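You operate a simulated robot arm through the tools that you are given. There is no shell and no other tool. Be economical: measure what you need, move in short steps, check, and stop when the job is done.

The job below is to be done with a simulated two-armed robot. You get a single attempt, and the scene is never put back.

JOB
Join the blue yarn to the tube on the chuck and wind on 20 m.
Fine: lead the blue clip across the rewinder disc, push the clip into the joiner slot, press the joiner button so that the joiner lamp lights; stop when the counter shows 20 m.

It is judged by the outcome, as a careful person would: the job done as asked, and still so three seconds after it is handed in. It fails if anything else is knocked over, pushed out of place, dropped, spilled or broken.

ROBOT AND FRAMES
Two 7-joint arms with two-finger parallel grippers on one trunk, on a base that drives. Base frame: it is fixed to the floor where the robot stands at the start and does not move with it; the origin is under the middle of the robot, x ahead of it, y to its left, z up. Readings come in mm, degrees, newtons and seconds.
The left shoulder is at the start at [-92, 119, 825], the right one opposite. With the tool pointing down near the work surface each hand reaches from about 120 to 580 mm from the robot's upright axis, wherever it stands, measured 20 degrees to its own side. Places, roughly: blue white-end cone (6x6x26 cm) [500, 0, 900]; joiner button [600, 200, 900]; joiner slot [600, 300, 900]; rewinder counter [400, 300, 900]; rewinder crank [400, 400, 900]; rewinder disc [500, 200, 1000]; rewinder nest [500, 0, 800]. Payload 3.43 kg a hand.
Tool frame (each hand has its own): the origin (TCP) lies between the finger pads and is the grasp point; the fingertips stand 30 mm ahead of it; z points along the fingers, y is the line along which they close. The gripper opens to 94 mm. The fingers are 28 mm wide and 10 mm thick; the gripper's body (50 by 96 mm) begins 55 mm behind the TCP.
Orientation is that of the tool frame in the base frame, as [roll, pitch, yaw] about the fixed x, y, z axes, in that order (R = Rz(yaw) Ry(pitch) Rx(roll)). With the fingers straight down and closing along the base's y, the tool's x points along the base's -x, its y along +y and its z along -z.

CONTROLS
- The arms move only by the tool play_rows. It takes "left_commands", "right_commands" or both (then of equal length, played together; a hand with none holds still); each is a list of rows, each a list of 6 numbers: the shift along the tool's x, y, z in mm, then the turn, a rotation vector about the tool's x, y, z in degrees. In form: [[dx, dy, dz, ax, ay, az], ...]. A call has 1 to 12 rows; each row shifts and turns the commanded pose from where the row before left it, along the tool's axes as they then stand. "left_claw" and "right_claw" are, for a hand that has rows, the gripper command, from -1 (shut) to 1 (fully open), values between in proportion, set as the call begins (left out, the last holds). A row lasts 0.2 s, in which the tool goes at most 50 mm and 8.6 degrees; a call with a longer step from one row to the next is refused whole, and so is a gripper value outside its range. Where a pose cannot be reached the arm comes as near as it can. A force on the tool above 50 N (or 10 N above the force at the start of the call, whichever is more), or a blocked arm, ends the call early, and 0.2 s more pass. The fingers move at their own pace (about 153 mm/s each) and stop on an object; they squeeze with about 45 N. The grip force told is the motor's: it shows also when the fingers shut on nothing. Time passes only in rows, and 0.2 s behind the last, so rows that do not move let the fingers close. The reply holds the time, the measured pose of the TCP, the force on the tool along the base axes, the opening and the grip force, in the units named above and with some noise, with the torque about the TCP (base axes, N m) and any sound that the robot's microphone picked up.
- Cameras (640 x 400 px; columns grow to the right, rows downward): "scene" is now at [37.2, 23.9, 1536.4]; the picture's right is [0.35, -0.94, 0.00], its down [-0.66, -0.25, -0.71] and it looks along [0.66, 0.25, -0.71] (base axes); focal length 258 px, centre (320, 200). "left" rides on the left gripper at [76, -14, -102] in its tool frame; the picture's right is [0.18, 0.98, 0.00], its down [-0.75, 0.14, -0.64] and it looks along [-0.63, 0.12, 0.77] (tool axes); focal length 243 px, centre (320, 200). "right" rides on the right gripper at [76, 14, -102] in its tool frame; the picture's right is [-0.18, 0.98, 0.00], its down [-0.75, -0.14, -0.64] and it looks along [-0.63, -0.12, 0.77] (tool axes); focal length 243 px, centre (320, 200).
- get_image(camera): a new picture of that camera. No time passes.
- lift_body(by): slides the trunk up (or, below 0, down) by that many mm; the arms and the scene camera ride with it, the base frame stays. It gives what a move gives, with no picture.
- steer(legs): drives the robot by 1 to 6 legs, each [ahead, left, turn to the left] in mm, mm and degrees, along the robot's own axes; the way and the turn of a leg run together, so that a leg with both is an arc; at most 1500 mm and 180 degrees a leg. The arms and the cameras ride along, it lands a little off, and it stops where it bumps. It gives what a move gives.
- aim_head(pan, tilt): turns the head with the scene camera to pan (to the left, within 143 degrees either way) and tilt (down, from -29 to 69), counted from straight ahead of the robot. It gives what a move gives.
- measure_at(camera, pixels): for up to 12 pixels [column, row] of the newest picture of that camera ("zoom" is the newest enlarged one), the place [x, y, z] in the base frame of the surface seen there, good to about 3 mm, but the place of the scene camera against the robot may be out by one fixed shift of up to 12 mm in any direction. No time passes.
- enlarge(camera, box): a new picture of the part [left, top, right, bottom] of that camera's present view, enlarged. No time passes.
- sign_off(): hands the job in; it is judged then, once.

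Keep the steps short. Do not move on a guess: measure, check each grasp and each placing, and mend mistakes. In all there are 80 turns and 70 pictures (those below and enlarged ones count). Leave the grippers open and the arms clear of the work at the hand-in unless told otherwise, and finish with a single line.

The tools are called after "Request:" as name(argument=value, ...) on one line, values as JSON. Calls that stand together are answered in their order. play_rows: Moves the arms, as the interface text tells. Its arguments: {"type":"object","properties":{"left_commands":{"type":"array","items":{"type":"array","items":{"type":"number"}}},"left_claw":{"type":"number"},"right_commands":{"type":"array","items":{"type":"array","items":{"type":"number"}}},"right_claw":{"type":"number"}},"required":[]} The other tools are called the same way: lift_body (by) slides the trunk up or down; steer (legs) drives the base; aim_head (pan, tilt) turns the head that bears the scene camera; get_image (camera) takes a picture; measure_at (camera, pixels) gives the place of the surface under pixels of a picture; enlarge (camera, box) takes an enlarged picture of a part of a camera's view; sign_off () hands the job in.

At the start:

```text
time_s: 0.0
left_position: [211.9, 295.1, 1225.0]
left_tcp_rot: [-180.0, 0.0, -179.9]
left_contact_force: [0.5, -0.2, -0.5]
left_ft_torque: [0.0, -0.04, 0.02]
left_opening: 94.1
left_gripper_force: 0.0
right_position: [295.5, 33.5, 1178.0]
right_tcp_rot: [180.0, -0.1, -180.0]
right_contact_force: [-0.3, 0.4, 0.2]
right_ft_torque: [-0.02, 0.03, -0.02]
right_opening: 93.9
right_gripper_force: 0.0
trunk travel left (down, up): [-250.0, 85.0]
robot x, y, heading: [3.2, 1.5, -0.0]
head pan, tilt: [20.5, 45.0]
```

scene: 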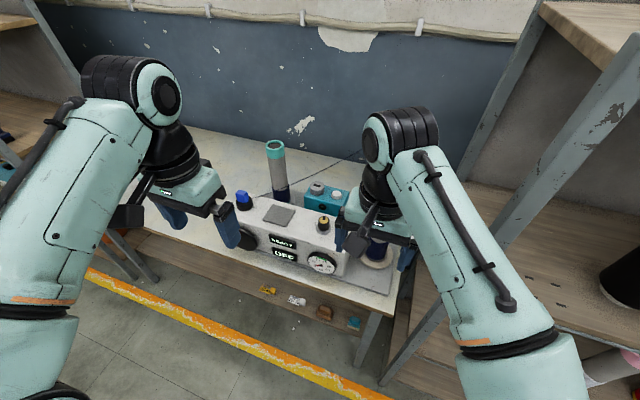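
right: 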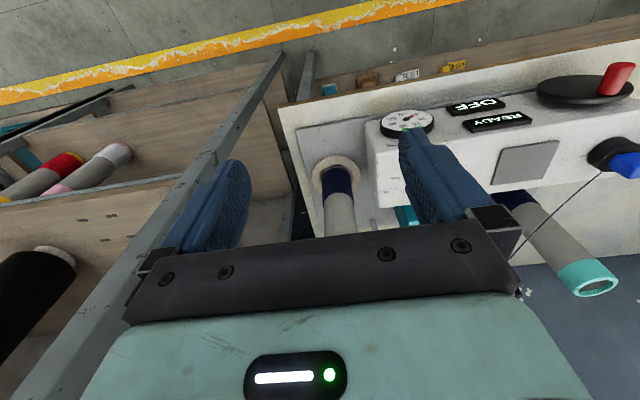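
left: 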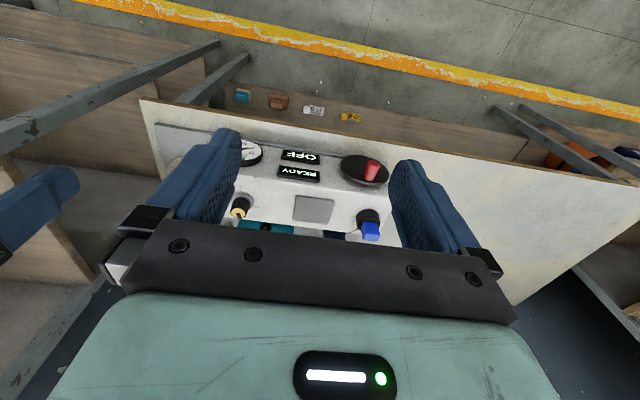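

I see the rewinder in the scene picture around (240-390, 150-290), partly hidden by the arms. I'll take enlarged views to identify its parts.

Request:
enlarge(camera="scene", box=[200, 120, 440, 300])

Request:
enlarge(camera="right", box=[280, 60, 640, 310])

Request:
enlarge(camera="left", box=[200, 80, 420, 260])

```text
2.22 times, centred on (320, 210) of scene
```

zoom: 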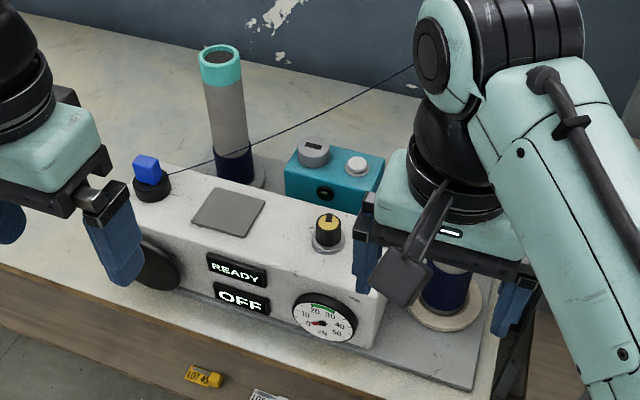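

```text
1.60 times, centred on (460, 185) of right
```

zoom: 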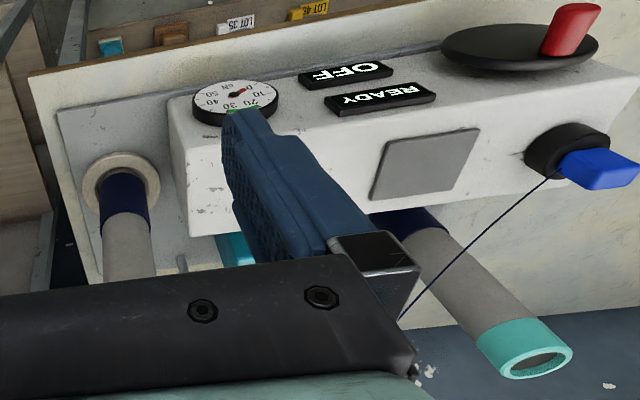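

```text
2.22 times, centred on (310, 170) of left
```

zoom: 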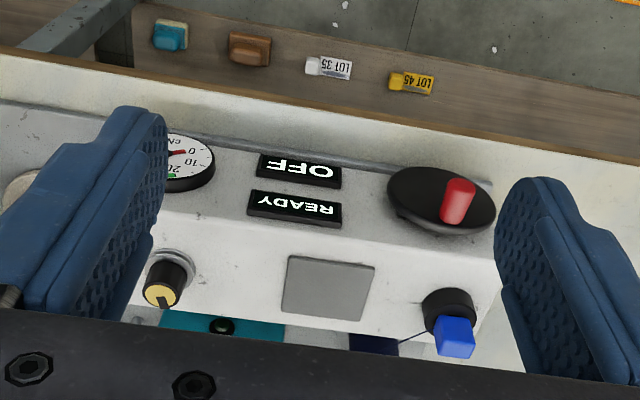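

The right arm hides the nest and the cone. I'll draw both hands back and outward to clear the view.

Request:
play_rows(right_commands=[[20, -45, 0, 0, 0, 0], [20, -45, 0, 0, 0, 0], [20, -45, 0, 0, 0, 0], [20, -45, 0, 0, 0, 0], [15, -45, 0, 0, 0, 0]], left_commands=[[0, 40, 0, 0, 0, 0], [0, 40, 0, 0, 0, 0], [0, 30, 0, 0, 0, 0], [0, 0, 0, 0, 0, 0], [0, 0, 0, 0, 0, 0]])

Request:
get_image(camera="scene")

Request:
enlarge(camera="scene", box=[220, 120, 420, 300])

```text
time_s: 1.2
left_position: [214.1, 404.1, 1224.3]
left_tcp_rot: [-180.0, 0.0, -180.0]
left_contact_force: [0.3, -0.2, 0.1]
left_ft_torque: [-0.01, 0.02, -0.05]
left_opening: 94.3
left_gripper_force: 0.0
right_position: [200.7, -191.5, 1177.9]
right_tcp_rot: [-179.9, -0.1, 180.0]
right_contact_force: [-0.4, -0.5, -0.5]
right_ft_torque: [0.04, -0.02, 0.0]
right_opening: 93.9
right_gripper_force: 0.2
trunk travel left (down, up): [-250.0, 85.0]
robot x, y, heading: [-3.3, -2.9, -0.1]
head pan, tilt: [20.5, 45.0]
```

```text
63 pictures are left
```

scene: 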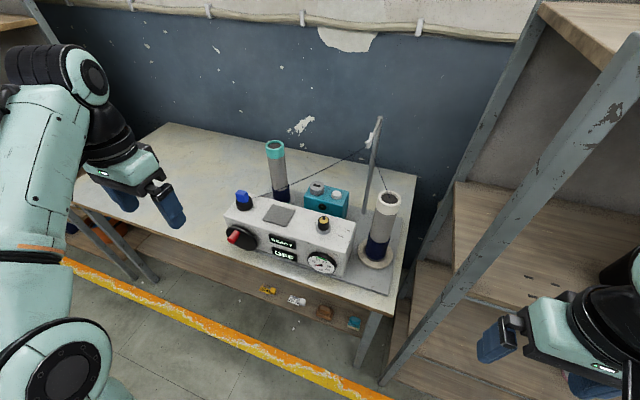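

```text
2.22 times, centred on (320, 210) of scene
```

zoom: 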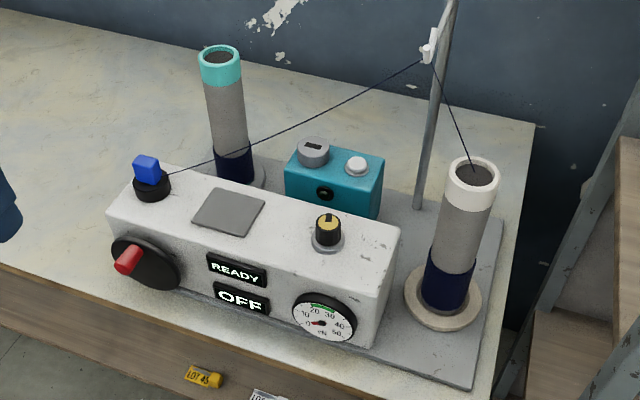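

Everything is visible now. I'll measure the key points: clip, holder, knob, grey plate, joiner slot and button, crank handle, dial, cone, chuck tube and guide.

Request:
measure_at(camera="zoom", pixels=[[146, 162], [152, 190], [327, 219], [327, 246], [229, 211], [312, 146], [356, 164], [127, 260], [150, 268], [322, 318], [240, 270], [240, 299]])

Request:
measure_at(camera="zoom", pixels=[[325, 193], [220, 56], [470, 160], [449, 290], [428, 52], [455, 5], [417, 205], [235, 165], [250, 190], [390, 235], [115, 200], [380, 330]])

Request:
enlarge(camera="scene", box=[295, 175, 365, 225])

Request:
enlarge(camera="scene", box=[220, 180, 300, 260])

```text
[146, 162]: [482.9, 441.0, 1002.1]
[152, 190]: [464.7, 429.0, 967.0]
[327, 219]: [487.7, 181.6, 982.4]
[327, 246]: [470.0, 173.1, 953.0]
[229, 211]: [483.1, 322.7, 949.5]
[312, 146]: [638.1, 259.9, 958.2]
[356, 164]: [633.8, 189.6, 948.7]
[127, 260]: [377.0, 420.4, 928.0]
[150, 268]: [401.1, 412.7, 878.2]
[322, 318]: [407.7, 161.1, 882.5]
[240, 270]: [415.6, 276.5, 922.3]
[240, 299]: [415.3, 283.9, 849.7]
```

```text
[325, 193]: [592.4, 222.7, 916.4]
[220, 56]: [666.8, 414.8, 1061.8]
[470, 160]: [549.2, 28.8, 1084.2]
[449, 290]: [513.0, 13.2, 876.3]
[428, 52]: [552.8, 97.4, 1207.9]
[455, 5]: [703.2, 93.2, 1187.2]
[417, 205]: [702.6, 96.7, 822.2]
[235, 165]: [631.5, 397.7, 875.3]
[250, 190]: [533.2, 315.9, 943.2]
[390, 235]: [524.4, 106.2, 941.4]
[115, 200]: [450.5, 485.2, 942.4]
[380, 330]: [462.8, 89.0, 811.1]
```

```text
8.00 times, centred on (330, 200) of scene
```

zoom: 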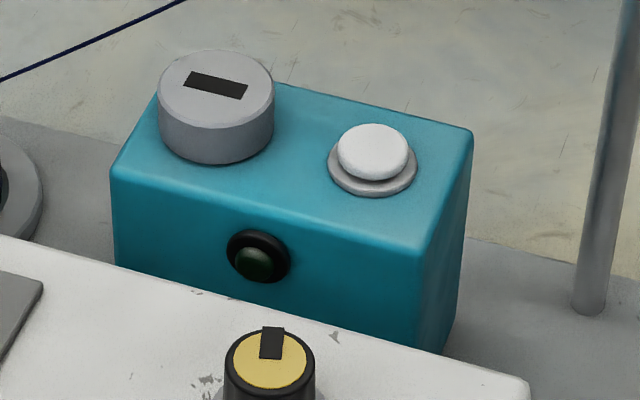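

```text
5.00 times, centred on (260, 220) of scene
```

zoom: 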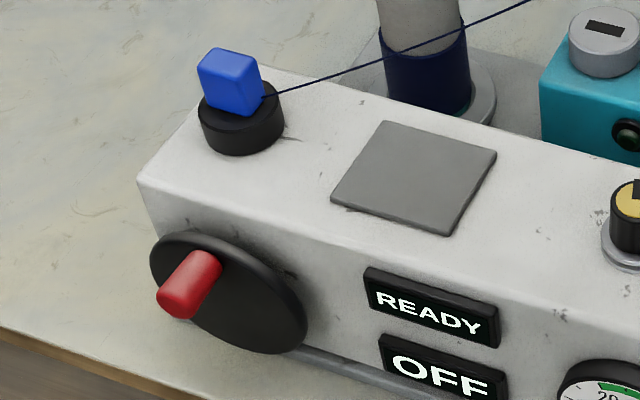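

The clip is at (483,441,1002) and the knob-like disc at (488,182,982). The joiner slot is at (638,260,958), its button at (634,190,949), and the crank handle at (377,420,928). I'll enlarge the disc/dial, the guide and the bench front before moving.

Request:
enlarge(camera="scene", box=[300, 205, 360, 280])

Request:
enlarge(camera="scene", box=[340, 105, 410, 195])

Request:
measure_at(camera="scene", pixels=[[374, 137], [378, 118], [373, 150], [150, 225], [370, 306], [240, 255], [200, 200], [300, 190], [285, 150]])

```text
5.33 times, centred on (330, 242) of scene
```

zoom: 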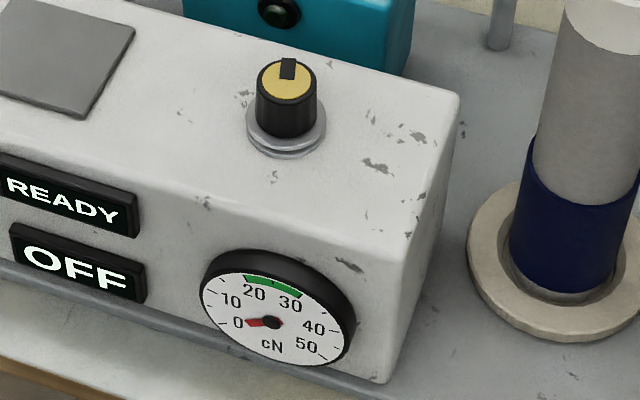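

```text
4.44 times, centred on (375, 150) of scene
```

zoom: 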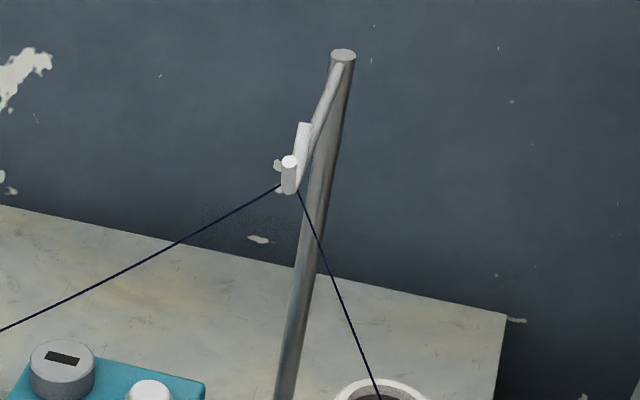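

```text
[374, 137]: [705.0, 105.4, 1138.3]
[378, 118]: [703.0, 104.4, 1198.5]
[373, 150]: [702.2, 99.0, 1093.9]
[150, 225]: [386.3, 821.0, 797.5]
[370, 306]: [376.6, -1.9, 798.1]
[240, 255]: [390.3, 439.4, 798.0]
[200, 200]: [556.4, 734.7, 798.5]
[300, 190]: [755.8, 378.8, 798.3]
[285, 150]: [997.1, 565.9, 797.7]
```

The guide arm hangs forward from the post. The disc is two grey washers under the black knob, and the gauge reads 0. The slot at x=638 is beyond reach from here, so I'll look down in front of the robot to see how far it can drive.

Request:
aim_head(pan=0, tilt=69)

Request:
get_image(camera="scene")

```text
time_s: 2.1
left_position: [214.2, 404.4, 1222.9]
left_tcp_rot: [179.9, 0.1, -180.0]
left_contact_force: [0.3, -1.1, 0.7]
left_ft_torque: [-0.01, 0.01, 0.02]
left_opening: 94.3
left_gripper_force: 0.1
right_position: [201.4, -190.0, 1178.4]
right_tcp_rot: [-179.9, 0.0, -180.0]
right_contact_force: [0.7, -0.8, 0.4]
right_ft_torque: [-0.01, 0.01, -0.01]
right_opening: 93.9
right_gripper_force: 0.2
trunk travel left (down, up): [-250.0, 85.0]
robot x, y, heading: [-2.5, 1.0, -0.1]
head pan, tilt: [0.0, 68.8]
```

```text
57 pictures are left
```

scene: 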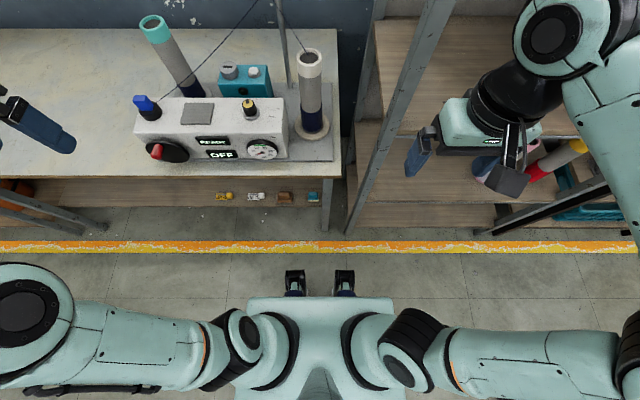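

Request:
measure_at(camera="scene", pixels=[[120, 174], [120, 205], [300, 185], [327, 230], [105, 225], [294, 275], [320, 300], [320, 243], [350, 230], [365, 130], [430, 205], [496, 205]])

```text
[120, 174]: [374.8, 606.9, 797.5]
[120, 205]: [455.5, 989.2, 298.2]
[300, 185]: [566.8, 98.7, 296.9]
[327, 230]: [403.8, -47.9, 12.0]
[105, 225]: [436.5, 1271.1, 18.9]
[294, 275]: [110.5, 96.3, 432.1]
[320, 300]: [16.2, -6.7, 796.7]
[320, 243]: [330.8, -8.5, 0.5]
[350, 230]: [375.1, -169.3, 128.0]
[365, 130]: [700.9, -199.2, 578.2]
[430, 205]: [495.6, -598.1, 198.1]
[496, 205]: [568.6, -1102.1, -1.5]
```

The table front is at x≈365 and the trunk front at only about x≈110, so there is room to drive. A shelf post stands near (375,-169), so I'll tuck the right hand in first and then drive 150 mm ahead and 100 mm left.

Request:
play_rows(right_commands=[[35, 20, 0, 0, 0, 0], [35, 20, 0, 0, 0, 0], [0, 0, 0, 0, 0, 0]])

Request:
steer(legs=[[0, 100, 0], [150, 0, 0]])

Request:
aim_head(pan=20, tilt=58)

Request:
get_image(camera="scene")

```text
time_s: 2.9
left_position: [214.0, 404.4, 1224.2]
left_tcp_rot: [-180.0, 0.0, 180.0]
left_contact_force: [0.0, -0.2, 0.6]
left_ft_torque: [0.01, -0.03, -0.01]
left_opening: 94.1
left_gripper_force: 0.0
right_position: [133.4, -148.9, 1177.5]
right_tcp_rot: [180.0, 0.0, 180.0]
right_contact_force: [1.2, 0.0, -0.2]
right_ft_torque: [0.03, -0.02, 0.01]
right_opening: 93.9
right_gripper_force: 0.2
trunk travel left (down, up): [-250.0, 85.0]
robot x, y, heading: [-0.6, -3.0, -0.4]
head pan, tilt: [0.0, 68.8]
```

```text
time_s: 5.4
left_position: [364.0, 535.3, 1224.9]
left_tcp_rot: [179.9, 0.0, -180.0]
left_contact_force: [-0.7, -0.8, 0.1]
left_ft_torque: [0.06, 0.01, 0.01]
left_opening: 94.1
left_gripper_force: 0.0
right_position: [281.9, -17.5, 1176.2]
right_tcp_rot: [179.7, 0.0, -180.0]
right_contact_force: [0.2, 0.1, -0.1]
right_ft_torque: [0.09, 0.01, 0.01]
right_opening: 93.9
right_gripper_force: 0.1
trunk travel left (down, up): [-250.0, 85.0]
robot x, y, heading: [152.3, 133.1, -0.0]
head pan, tilt: [0.0, 68.8]
```

```text
time_s: 6.2
left_position: [362.5, 539.0, 1223.8]
left_tcp_rot: [-180.0, 0.0, -180.0]
left_contact_force: [-0.6, 0.4, 0.5]
left_ft_torque: [0.01, 0.06, 0.0]
left_opening: 94.1
left_gripper_force: 0.0
right_position: [281.7, -15.7, 1176.2]
right_tcp_rot: [-179.9, 0.0, -179.9]
right_contact_force: [0.1, -0.2, 0.0]
right_ft_torque: [0.02, -0.02, 0.02]
right_opening: 94.0
right_gripper_force: 0.1
trunk travel left (down, up): [-250.0, 85.0]
robot x, y, heading: [147.5, 134.6, -0.1]
head pan, tilt: [20.0, 58.0]
```

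```text
56 pictures are left
```

scene: 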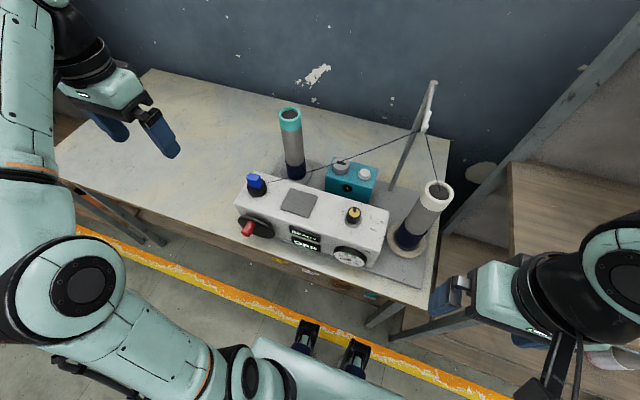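

The robot now stands at (148,134). I'll bring the left hand above and short of the clip to look at it through the hand camera.

Request:
play_rows(left_commands=[[-22, -20, 14, 0, 0, 0], [-22, -20, 15, 0, 0, 0], [-22, -20, 15, 0, 0, 0], [-22, -20, 15, 0, 0, 0], [-19, -19, 15, 0, 0, 0], [0, 0, 0, 0, 0, 0]], left_claw=1)

Request:
get_image(camera="left")

Request:
enlarge(camera="scene", box=[230, 140, 400, 270])

```text
time_s: 7.6
left_position: [469.9, 440.6, 1151.5]
left_tcp_rot: [180.0, 0.2, -179.9]
left_contact_force: [-1.1, 1.0, -0.9]
left_ft_torque: [0.0, -0.01, 0.01]
left_opening: 93.8
left_gripper_force: 0.1
right_position: [280.7, -13.8, 1176.1]
right_tcp_rot: [-180.0, 0.1, 180.0]
right_contact_force: [0.4, -0.1, 0.3]
right_ft_torque: [-0.01, -0.02, -0.04]
right_opening: 93.8
right_gripper_force: 0.0
trunk travel left (down, up): [-250.0, 85.0]
robot x, y, heading: [146.8, 133.9, 0.3]
head pan, tilt: [20.0, 58.0]
```

```text
55 pictures are left
```

left: 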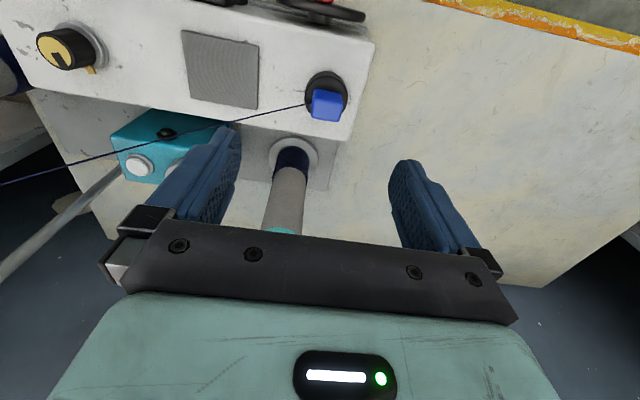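

```text
3.08 times, centred on (315, 205) of scene
```

zoom: 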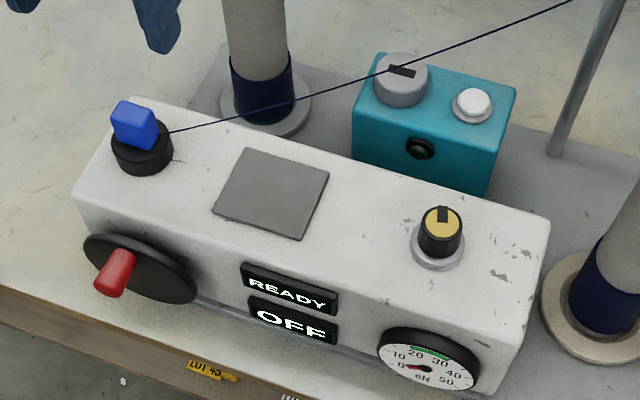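

The clip is at (327,105) in the left picture. I'll measure it with that camera, enlarged, to avoid the scene camera's shift.

Request:
enlarge(camera="left", box=[290, 60, 370, 130])

```text
5.71 times, centred on (330, 95) of left
```

zoom: 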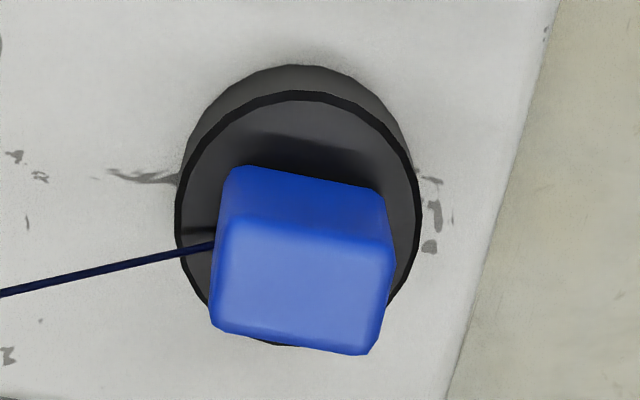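

Request:
measure_at(camera="zoom", pixels=[[300, 280], [235, 225], [385, 265], [220, 325], [365, 345], [232, 180], [375, 200], [300, 150], [300, 100], [190, 200], [415, 200]])

Request:
measure_at(camera="left", pixels=[[138, 163], [62, 48], [92, 62], [164, 134], [220, 70], [285, 172], [186, 152], [330, 2]])

```text
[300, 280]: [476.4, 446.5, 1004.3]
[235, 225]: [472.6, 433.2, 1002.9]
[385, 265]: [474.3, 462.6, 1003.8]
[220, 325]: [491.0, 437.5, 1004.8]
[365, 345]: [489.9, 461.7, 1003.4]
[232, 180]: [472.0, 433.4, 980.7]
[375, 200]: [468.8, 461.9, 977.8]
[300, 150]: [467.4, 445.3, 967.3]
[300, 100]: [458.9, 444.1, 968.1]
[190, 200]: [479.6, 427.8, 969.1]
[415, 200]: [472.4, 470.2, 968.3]
```

```text
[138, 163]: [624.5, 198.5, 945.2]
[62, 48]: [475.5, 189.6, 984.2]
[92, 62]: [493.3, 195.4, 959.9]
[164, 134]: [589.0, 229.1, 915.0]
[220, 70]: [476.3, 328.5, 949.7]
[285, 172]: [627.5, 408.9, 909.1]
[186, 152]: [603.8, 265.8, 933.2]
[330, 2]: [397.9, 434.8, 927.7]
```

The clip spans x 471–491 and y 433–462, with its top at z 1004; the yarn leaves on its -y side. I'll turn the hand 90° so the fingers close along x, keeping yarn and fingers apart and the camera on the +y side.

Request:
play_rows(left_commands=[[0, 0, 0, 0, 0, 8.2], [0, 0, 0, 0, 0, 8.2], [0, 0, 0, 0, 0, 8.2], [0, 0, 0, 0, 0, 8.2], [0, 0, 0, 0, 0, 8.2], [0, 0, 0, 0, 0, 8.2], [0, 0, 0, 0, 0, 8.2], [0, 0, 0, 0, 0, 8.2], [0, 0, 0, 0, 0, 8.2], [0, 0, 0, 0, 0, 8.2], [0, 0, 0, 0, 0, 8]], left_claw=0.3)

Request:
get_image(camera="left")

```text
time_s: 10.0
left_position: [468.3, 439.6, 1149.6]
left_tcp_rot: [179.9, 0.0, 89.8]
left_contact_force: [-0.4, 0.4, 0.5]
left_ft_torque: [0.02, 0.01, -0.01]
left_opening: 61.2
left_gripper_force: 0.0
right_position: [280.4, -14.3, 1177.7]
right_tcp_rot: [180.0, 0.1, -179.9]
right_contact_force: [-0.6, 0.5, 0.5]
right_ft_torque: [0.01, 0.04, -0.04]
right_opening: 93.9
right_gripper_force: 0.0
trunk travel left (down, up): [-250.0, 85.0]
robot x, y, heading: [147.7, 136.4, 0.3]
head pan, tilt: [20.0, 58.0]
```

```text
52 pictures are left
```

left: 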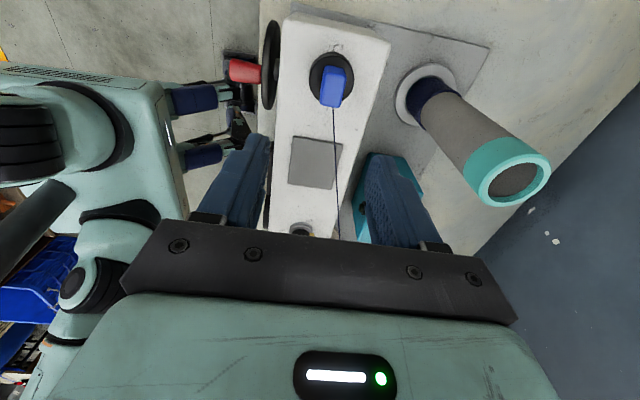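

The turn worked. I'll measure the clip again from this viewpoint.

Request:
enlarge(camera="left", box=[295, 40, 375, 120])

Request:
measure_at(camera="zoom", pixels=[[228, 265], [370, 240], [225, 320], [310, 330], [300, 280], [375, 350], [380, 220]])

```text
5.00 times, centred on (335, 80) of left
```

zoom: 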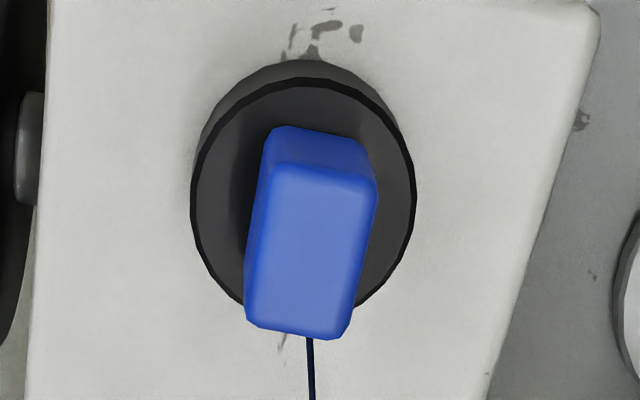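

```text
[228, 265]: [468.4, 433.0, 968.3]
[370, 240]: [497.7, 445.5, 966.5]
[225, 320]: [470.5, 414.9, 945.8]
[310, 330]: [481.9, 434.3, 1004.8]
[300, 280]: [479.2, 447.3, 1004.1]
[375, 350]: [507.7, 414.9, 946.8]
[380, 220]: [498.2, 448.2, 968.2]
```

The clip centre is about (481,448). I'll shift over it and descend to TCP z≈1000 (fingertips about 970, just above the holder), with the fingers still open.

Request:
play_rows(left_commands=[[8.4, 12.7, 20, 0, 0, 0], [0, 0, 35, 0, 0, 0], [0, 0, 35, 0, 0, 0], [0, 0, 30, 0, 0, 0], [0, 0, 20, 0, 0, 0], [0, 0, 8, 0, 0, 0], [0, 0, 0, 0, 0, 0]])

Request:
get_image(camera="left")

```text
time_s: 11.6
left_position: [481.4, 449.2, 1001.4]
left_tcp_rot: [179.9, -0.1, 90.1]
left_contact_force: [0.1, -0.1, -1.1]
left_ft_torque: [-0.01, -0.02, 0.0]
left_opening: 61.4
left_gripper_force: 0.0
right_position: [280.6, -14.9, 1178.4]
right_tcp_rot: [-179.9, 0.0, 180.0]
right_contact_force: [0.4, 0.8, 0.0]
right_ft_torque: [0.02, 0.0, -0.01]
right_opening: 93.6
right_gripper_force: 0.0
trunk travel left (down, up): [-250.0, 85.0]
robot x, y, heading: [147.3, 135.8, 0.2]
head pan, tilt: [20.0, 58.0]
```

```text
50 pictures are left
```

left: 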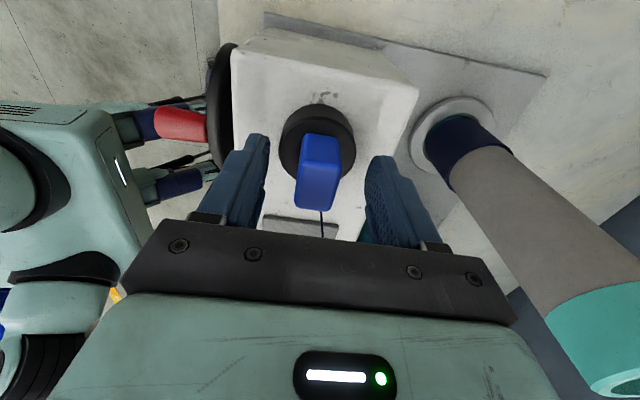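

The clip sits centred between the pads. I'll close the fingers and let them settle.

Request:
play_rows(left_commands=[[0, 0, 0, 0, 0, 0], [0, 0, 0, 0, 0, 0], [0, 0, 0, 0, 0, 0]], left_claw=-1)

Request:
play_rows(left_commands=[[0, 0, -10, 0, 0, 0], [0, 0, -15, 0, 0, 0], [0, 0, -20, 0, 0, 0], [0, 0, -15, 0, 0, 0], [0, 0, 0, 0, 0, 0]])

Request:
get_image(camera="left")

Request:
enlarge(camera="scene", box=[230, 100, 420, 270])

```text
time_s: 12.4
left_position: [481.8, 448.6, 1001.6]
left_tcp_rot: [179.9, 0.0, 90.0]
left_contact_force: [-1.6, -0.2, 0.3]
left_ft_torque: [-0.01, 0.08, 0.01]
left_opening: 25.2
left_gripper_force: 45.1
right_position: [281.6, -14.9, 1177.4]
right_tcp_rot: [180.0, -0.1, -179.9]
right_contact_force: [-0.4, -0.4, 0.3]
right_ft_torque: [-0.02, -0.02, 0.03]
right_opening: 93.8
right_gripper_force: 0.0
trunk travel left (down, up): [-250.0, 85.0]
robot x, y, heading: [149.8, 137.3, 0.1]
head pan, tilt: [20.0, 58.0]
```

```text
time_s: 13.6
left_position: [480.8, 448.2, 1062.6]
left_tcp_rot: [180.0, 0.0, 90.0]
left_contact_force: [-0.2, 0.4, -0.2]
left_ft_torque: [0.02, -0.01, 0.0]
left_opening: 25.3
left_gripper_force: 44.6
right_position: [280.3, -15.0, 1177.5]
right_tcp_rot: [179.9, 0.1, 180.0]
right_contact_force: [0.2, -0.1, 0.6]
right_ft_torque: [-0.03, 0.03, -0.02]
right_opening: 94.2
right_gripper_force: 0.1
trunk travel left (down, up): [-250.0, 85.0]
robot x, y, heading: [147.1, 137.5, -0.1]
head pan, tilt: [20.0, 58.0]
```

```text
49 pictures are left
```

left: 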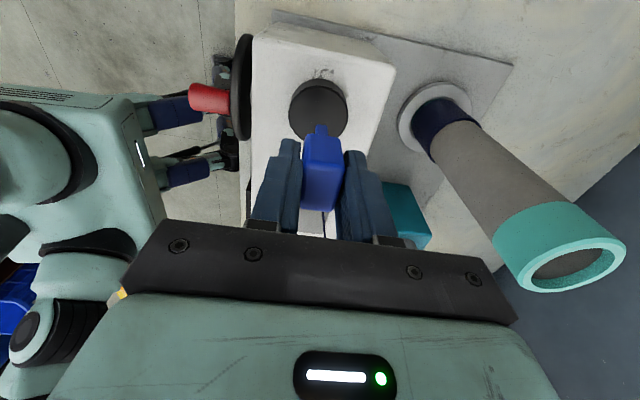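

```text
2.35 times, centred on (325, 185) of scene
```

zoom: 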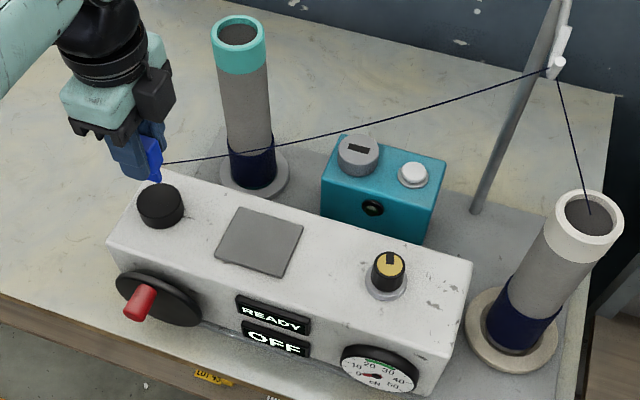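

The clip is held (opening 25 mm, 45 N) and has lifted, with the yarn attached. I'll look closer at the clip's underside.

Request:
enlarge(camera="left", box=[270, 70, 370, 220])

Request:
enlarge(camera="scene", box=[255, 130, 305, 180])

```text
2.67 times, centred on (320, 145) of left
```

zoom: 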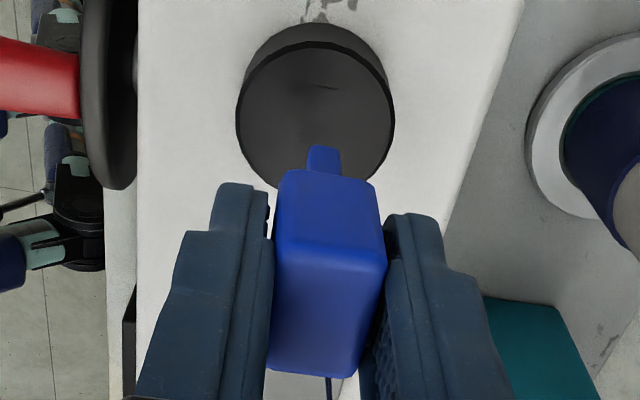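

```text
8.00 times, centred on (280, 155) of scene
```

zoom: 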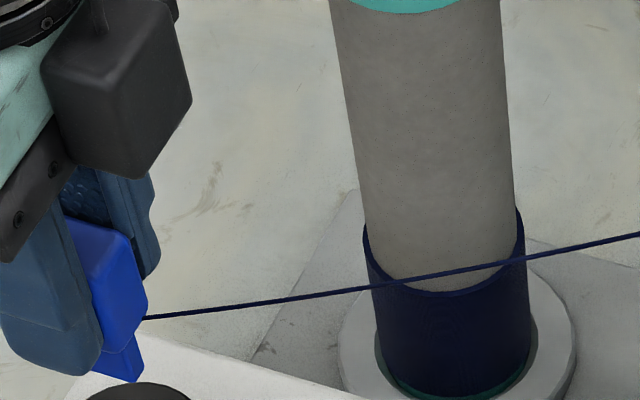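

The clip has a body with a thin tongue below it. I'll measure the tongue tip relative to the TCP.

Request:
measure_at(camera="zoom", pixels=[[130, 377], [104, 370], [141, 335], [128, 350], [145, 300], [140, 318]])

Request:
measure_at(camera="scene", pixels=[[352, 212], [360, 214], [353, 224], [339, 165], [363, 172], [423, 124], [425, 122]])

```text
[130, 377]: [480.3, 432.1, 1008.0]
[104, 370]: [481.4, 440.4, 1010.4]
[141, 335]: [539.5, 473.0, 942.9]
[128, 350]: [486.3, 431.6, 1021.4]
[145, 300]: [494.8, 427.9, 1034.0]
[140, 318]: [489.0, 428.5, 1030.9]
```

```text
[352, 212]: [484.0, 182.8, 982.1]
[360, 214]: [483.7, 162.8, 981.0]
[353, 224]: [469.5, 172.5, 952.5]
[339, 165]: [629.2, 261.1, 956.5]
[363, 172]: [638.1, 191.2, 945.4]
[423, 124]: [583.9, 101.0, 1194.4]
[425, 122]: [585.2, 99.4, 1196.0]
```

The tongue tip hangs about 55 mm below the TCP and the knob top is at z≈983. I'll carry the clip to just in front of the disc at TCP z≈1047, then check.

Request:
play_rows(left_commands=[[-37, -11, 0, 0, 0, 0], [-37, -11, 0, 0, 0, 0], [-37, -11, 0, 0, 0, 0], [-37, -11, 0, 0, 0, 0], [-37, -2, 5, 0, 0, 0], [-37, -2, 5, 0, 0, 0], [-37, -2, 5, 0, 0, 0], [0, 0, 0, 0, 0, 0]])

Request:
enlarge(camera="scene", box=[260, 70, 460, 270])

Request:
get_image(camera="left")

```text
time_s: 15.4
left_position: [431.1, 188.8, 1046.2]
left_tcp_rot: [179.9, 0.0, 90.1]
left_contact_force: [-0.1, 0.8, -0.9]
left_ft_torque: [-0.01, -0.01, 0.0]
left_opening: 25.1
left_gripper_force: 44.8
right_position: [280.0, -14.9, 1176.6]
right_tcp_rot: [-180.0, 0.0, -180.0]
right_contact_force: [0.4, 0.7, -0.4]
right_ft_torque: [-0.04, 0.0, 0.0]
right_opening: 94.1
right_gripper_force: 0.1
trunk travel left (down, up): [-250.0, 85.0]
robot x, y, heading: [150.1, 131.4, -0.1]
head pan, tilt: [20.0, 58.0]
```

```text
2.00 times, centred on (360, 170) of scene
```

zoom: 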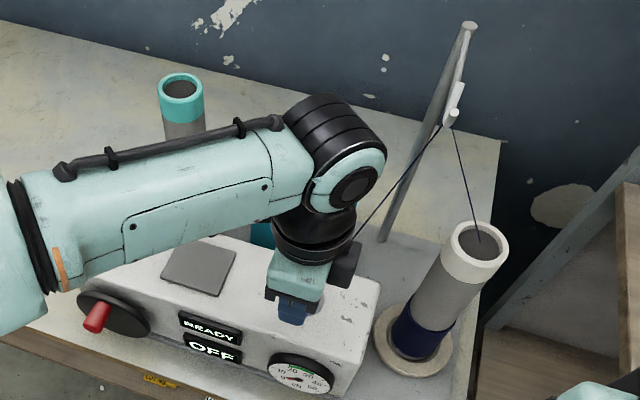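

```text
44 pictures are left
```

left: 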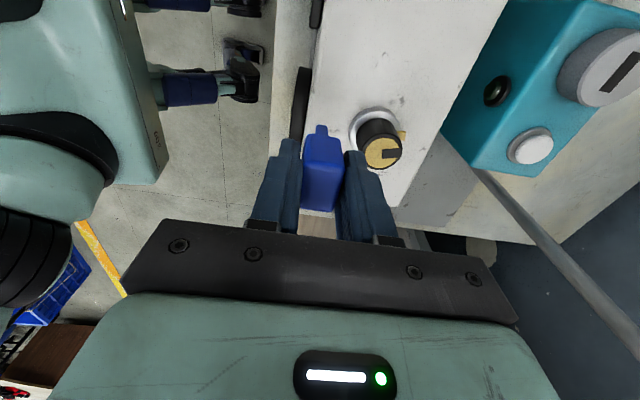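

The clip is held in front of the knob. I'll measure the knob and the joiner from here with the left camera.

Request:
measure_at(camera="left", pixels=[[384, 153], [378, 125], [360, 116], [620, 72], [605, 55], [532, 142], [395, 100], [636, 58], [604, 88]])

Request:
enlarge(camera="left", box=[280, 80, 440, 240])

```text
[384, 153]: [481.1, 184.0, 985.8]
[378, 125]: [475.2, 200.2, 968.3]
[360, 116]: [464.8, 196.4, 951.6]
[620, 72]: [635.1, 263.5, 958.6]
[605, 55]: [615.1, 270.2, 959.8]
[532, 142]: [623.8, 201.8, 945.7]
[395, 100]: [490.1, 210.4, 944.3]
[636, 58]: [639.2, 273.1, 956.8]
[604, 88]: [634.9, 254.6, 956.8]
```

```text
2.50 times, centred on (360, 160) of left
```

zoom: 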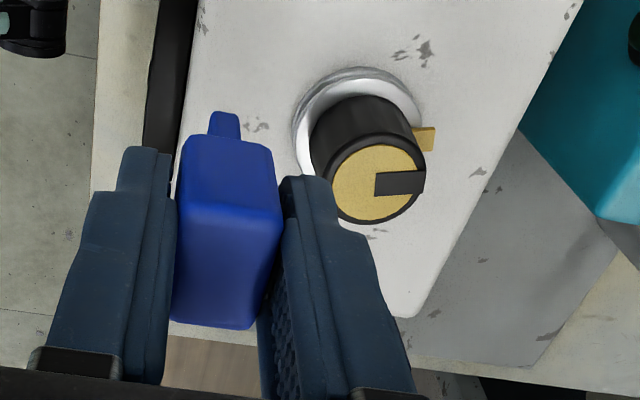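

The knob axis is near (481,187), its top at 985, and the clip's tongue tip at about 991. I'll lead the clip across the disc from front to back.

Request:
play_rows(left_commands=[[0, 22, 0, 0, 0, 0], [0, 22, 0, 0, 0, 0], [0, 22, 0, 0, 0, 0], [0, 22, 0, 0, 0, 0], [0, 22, 0, 0, 0, 0], [0, 0, 0, 0, 0, 0]])

Request:
enlarge(camera="scene", box=[270, 80, 450, 280])

Request:
get_image(camera="left")

```text
time_s: 16.8
left_position: [541.8, 189.0, 1047.2]
left_tcp_rot: [179.9, 0.0, 90.0]
left_contact_force: [-0.3, 0.0, -1.1]
left_ft_torque: [-0.05, -0.04, 0.03]
left_opening: 25.1
left_gripper_force: 45.0
right_position: [280.8, -15.0, 1177.5]
right_tcp_rot: [-179.9, 0.0, 180.0]
right_contact_force: [-0.9, -0.5, -0.4]
right_ft_torque: [0.01, 0.0, -0.01]
right_opening: 94.2
right_gripper_force: 0.1
trunk travel left (down, up): [-250.0, 85.0]
robot x, y, heading: [148.9, 134.1, -0.2]
head pan, tilt: [20.0, 58.0]
```

```text
2.00 times, centred on (360, 180) of scene
```

zoom: 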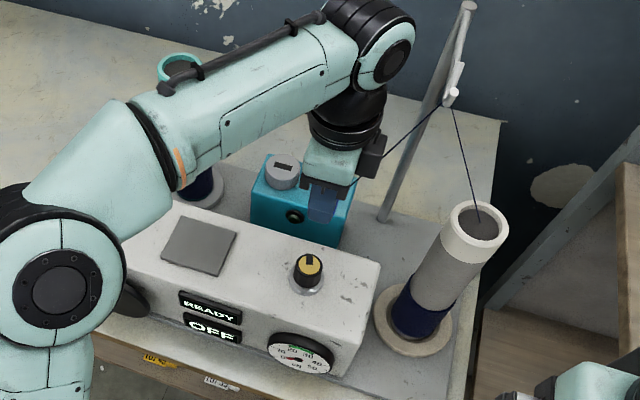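

```text
41 pictures are left
```

left: 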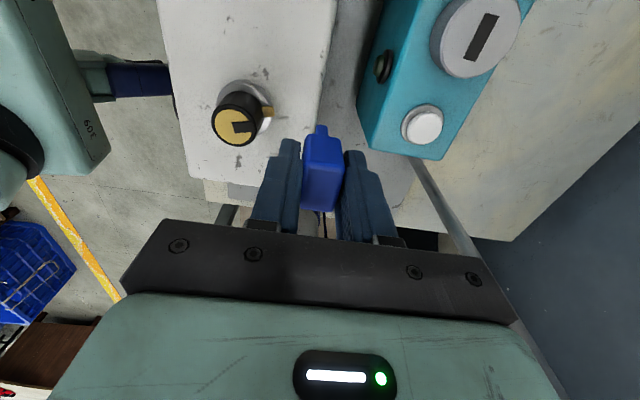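

The yarn still runs straight from the guide to the clip, so the high pass did not catch the disc. I'll lead the clip low around the knob: right side, front, left side, then back, so the yarn lies against the spindle. First, down at the knob's right side.

Request:
play_rows(left_commands=[[-25, -30, 0, 0, 0, 0], [-25, -31, 0, 0, 0, 0], [0, 0, 20, 0, 0, 0], [0, 0, 16, 0, 0, 0], [0, 0, 0, 0, 0, 0]])

Request:
get_image(camera="left")

```text
time_s: 18.0
left_position: [480.4, 140.4, 1010.4]
left_tcp_rot: [179.8, 0.0, 90.1]
left_contact_force: [-0.3, 0.1, -0.2]
left_ft_torque: [-0.01, -0.03, -0.01]
left_opening: 25.1
left_gripper_force: 45.1
right_position: [280.5, -15.0, 1176.6]
right_tcp_rot: [-180.0, -0.1, 180.0]
right_contact_force: [0.7, 0.6, -0.2]
right_ft_torque: [-0.02, 0.02, 0.01]
right_opening: 93.8
right_gripper_force: 0.0
trunk travel left (down, up): [-250.0, 85.0]
robot x, y, heading: [147.3, 135.7, -0.1]
head pan, tilt: [20.0, 58.0]
```

```text
40 pictures are left
```

left: 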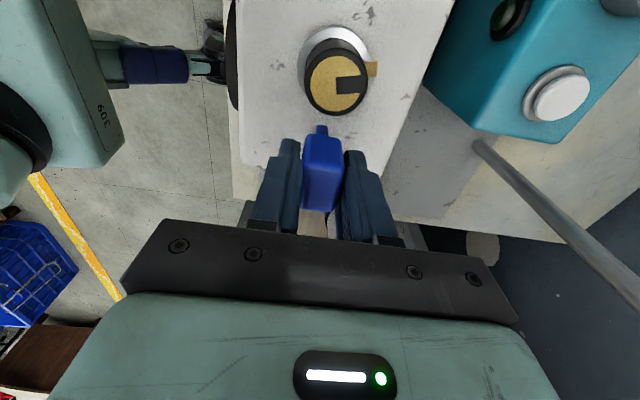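

The hand is clear of the knob. I'll go round its front at the same low height and then to its left side.

Request:
play_rows(left_commands=[[0, -24, 0, 0, 0, 0], [0, -23, 0, 0, 0, 0], [25, 0, 0, 0, 0, 0], [25, 0, 0, 0, 0, 0], [25, 0, 0, 0, 0, 0], [23, 0, 0, 0, 0, 0], [0, 0, 0, 0, 0, 0]])

Request:
get_image(camera="left")

Request:
enlarge(camera="scene", box=[270, 80, 450, 280])

```text
time_s: 19.6
left_position: [434.2, 238.8, 1011.7]
left_tcp_rot: [-179.9, -0.1, 90.0]
left_contact_force: [0.2, 0.3, -0.6]
left_ft_torque: [-0.04, 0.01, -0.01]
left_opening: 25.2
left_gripper_force: 45.0
right_position: [280.5, -14.1, 1178.4]
right_tcp_rot: [180.0, 0.0, 180.0]
right_contact_force: [-0.3, 0.4, 0.4]
right_ft_torque: [0.06, -0.01, 0.04]
right_opening: 93.8
right_gripper_force: 0.0
trunk travel left (down, up): [-250.0, 85.0]
robot x, y, heading: [150.2, 132.6, -0.0]
head pan, tilt: [20.0, 58.0]
```

```text
39 pictures are left
```

left: 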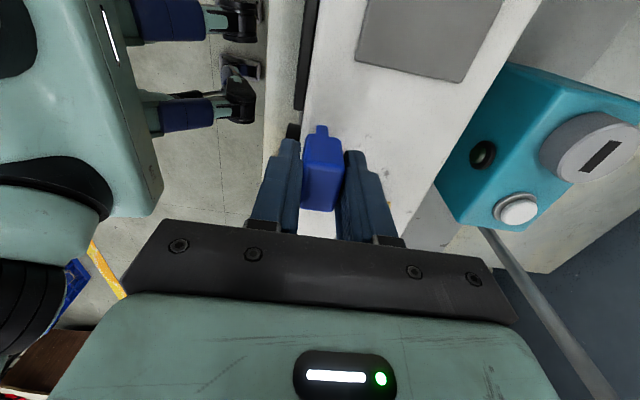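

```text
2.00 times, centred on (360, 180) of scene
```

zoom: 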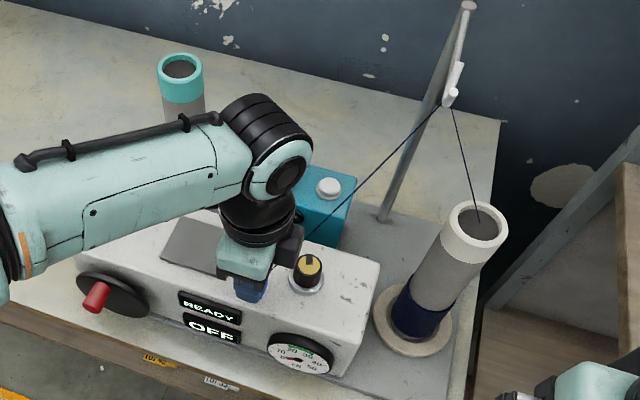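

The yarn still looks straight. I'll bring the clip low against the knob's left side, with its yarn face toward the spindle, so the yarn comes as close to the washers as possible.

Request:
play_rows(left_commands=[[0, 24, 0, 0, 0, 0], [0, 23, 0, 0, 0, 0], [-8, 0, 2, 0, 0, 0], [-6, 0, 2, 0, 0, 0], [0, 0, 0, 0, 0, 0]])

Request:
enlarge(camera="scene", box=[300, 100, 440, 280])

Request:
get_image(camera="right")

```text
time_s: 20.8
left_position: [480.5, 223.1, 1007.7]
left_tcp_rot: [-180.0, 0.0, 90.0]
left_contact_force: [-0.1, -0.5, 0.0]
left_ft_torque: [0.01, 0.0, -0.02]
left_opening: 25.2
left_gripper_force: 45.4
right_position: [280.5, -14.6, 1178.1]
right_tcp_rot: [180.0, 0.0, -180.0]
right_contact_force: [0.0, -0.1, -1.1]
right_ft_torque: [-0.01, 0.01, 0.03]
right_opening: 94.1
right_gripper_force: 0.0
trunk travel left (down, up): [-250.0, 85.0]
robot x, y, heading: [149.9, 132.9, 0.3]
head pan, tilt: [20.0, 58.0]
```

```text
2.22 times, centred on (370, 190) of scene
```

zoom: 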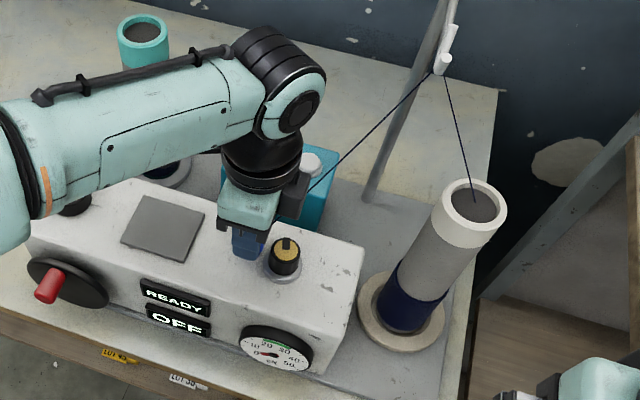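

```text
36 pictures are left
```

right: 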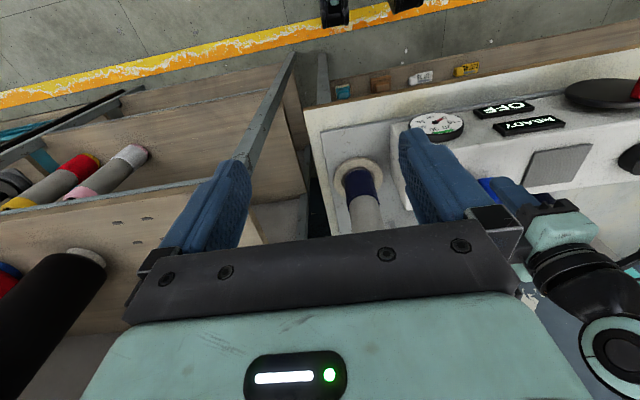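

The yarn passes just above the knob. I'll nudge the clip 11 mm forward of the axis, slightly closer and 4 mm lower, so the yarn presses right at the knob.

Request:
play_rows(left_commands=[[0, -11, 0, 0, 0, 0], [-2, 0, 4, 0, 0, 0], [0, 0, 0, 0, 0, 0]])

Request:
play_rows(left_commands=[[15, 0, 0, 0, 0, 0], [25, 0, 0, 0, 0, 0], [25, 0, 0, 0, 0, 0], [0, 0, -30, 0, 0, 0], [0, 0, -30, 0, 0, 0], [0, 0, 0, 0, 0, 0]])

Request:
enlarge(camera="scene", box=[270, 80, 450, 280])

```text
time_s: 21.6
left_position: [468.7, 221.7, 1002.9]
left_tcp_rot: [179.9, 0.0, 90.1]
left_contact_force: [0.1, -0.4, -0.3]
left_ft_torque: [0.01, -0.03, 0.01]
left_opening: 24.9
left_gripper_force: 44.8
right_position: [280.3, -15.7, 1176.4]
right_tcp_rot: [180.0, 0.0, 179.9]
right_contact_force: [-0.3, -0.5, 0.1]
right_ft_torque: [0.01, 0.03, 0.0]
right_opening: 94.1
right_gripper_force: 0.1
trunk travel left (down, up): [-250.0, 85.0]
robot x, y, heading: [147.1, 134.5, 0.2]
head pan, tilt: [20.0, 58.0]
```

```text
time_s: 23.0
left_position: [470.7, 287.5, 1063.3]
left_tcp_rot: [-180.0, 0.0, 90.0]
left_contact_force: [0.3, 1.1, -0.9]
left_ft_torque: [0.02, -0.02, -0.02]
left_opening: 25.1
left_gripper_force: 45.2
right_position: [282.3, -15.4, 1177.3]
right_tcp_rot: [-180.0, 0.0, 179.9]
right_contact_force: [0.1, 0.8, -0.1]
right_ft_torque: [0.0, 0.02, -0.01]
right_opening: 94.0
right_gripper_force: 0.1
trunk travel left (down, up): [-250.0, 85.0]
robot x, y, heading: [146.9, 130.1, -0.1]
head pan, tilt: [20.0, 58.0]
```

```text
2.00 times, centred on (360, 180) of scene
```

zoom: 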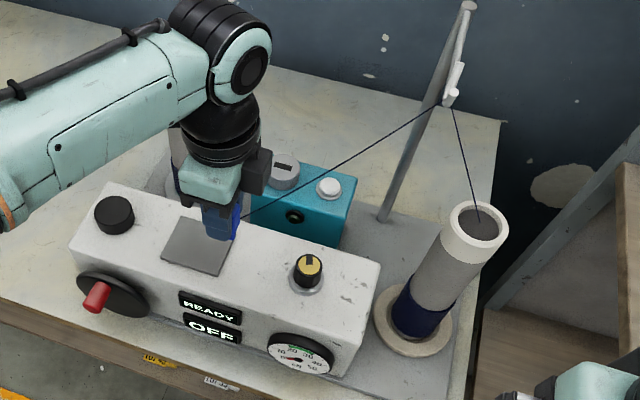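

The yarn line never actually swept across the disc axis while low and close. I'll redo it properly: low at the front right, then sweep tightly round the knob's front-left so the line crosses the axis.

Request:
play_rows(left_commands=[[-37, -17, 0, 0, 0, 0], [-37, -18, 0, 0, 0, 0], [-37, 0, 0, 0, 0, 0], [-25, 0, 0, 0, 0, 0], [0, 0, 30, 0, 0, 0], [0, 0, 29, 0, 0, 0], [0, 0, 0, 0, 0, 0]])

Request:
play_rows(left_commands=[[25, 0, 0, 0, 0, 0], [25, 0, 0, 0, 0, 0], [18, 10, 0, 0, 0, 0], [3, 12, 0, 0, 0, 0], [2, 15, 0, 0, 0, 0], [2, 15, 0, 0, 0, 0], [0, 0, 0, 0, 0, 0]])

Request:
enlarge(camera="scene", box=[270, 80, 450, 280])

```text
time_s: 24.6
left_position: [434.0, 150.5, 1002.6]
left_tcp_rot: [180.0, 0.0, 90.0]
left_contact_force: [0.5, 0.2, -0.1]
left_ft_torque: [0.04, -0.03, 0.04]
left_opening: 25.2
left_gripper_force: 45.1
right_position: [280.1, -14.8, 1177.3]
right_tcp_rot: [180.0, 0.0, 179.9]
right_contact_force: [0.2, 0.9, 0.2]
right_ft_torque: [-0.07, 0.01, 0.01]
right_opening: 93.8
right_gripper_force: 0.1
trunk travel left (down, up): [-250.0, 85.0]
robot x, y, heading: [147.7, 131.9, 0.3]
head pan, tilt: [20.0, 58.0]
```

```text
time_s: 26.2
left_position: [486.0, 225.5, 1004.1]
left_tcp_rot: [179.9, 0.1, 90.0]
left_contact_force: [0.9, -0.6, -0.1]
left_ft_torque: [0.01, 0.0, 0.01]
left_opening: 25.2
left_gripper_force: 44.6
right_position: [280.9, -15.1, 1177.7]
right_tcp_rot: [-179.9, 0.1, -180.0]
right_contact_force: [0.3, 0.3, -0.2]
right_ft_torque: [0.02, 0.02, -0.03]
right_opening: 94.1
right_gripper_force: 0.0
trunk travel left (down, up): [-250.0, 85.0]
robot x, y, heading: [143.7, 132.7, 0.1]
head pan, tilt: [20.0, 58.0]
```

```text
2.00 times, centred on (360, 180) of scene
```

zoom: 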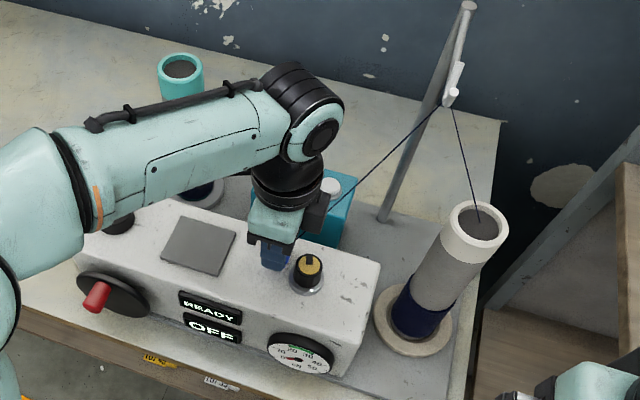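

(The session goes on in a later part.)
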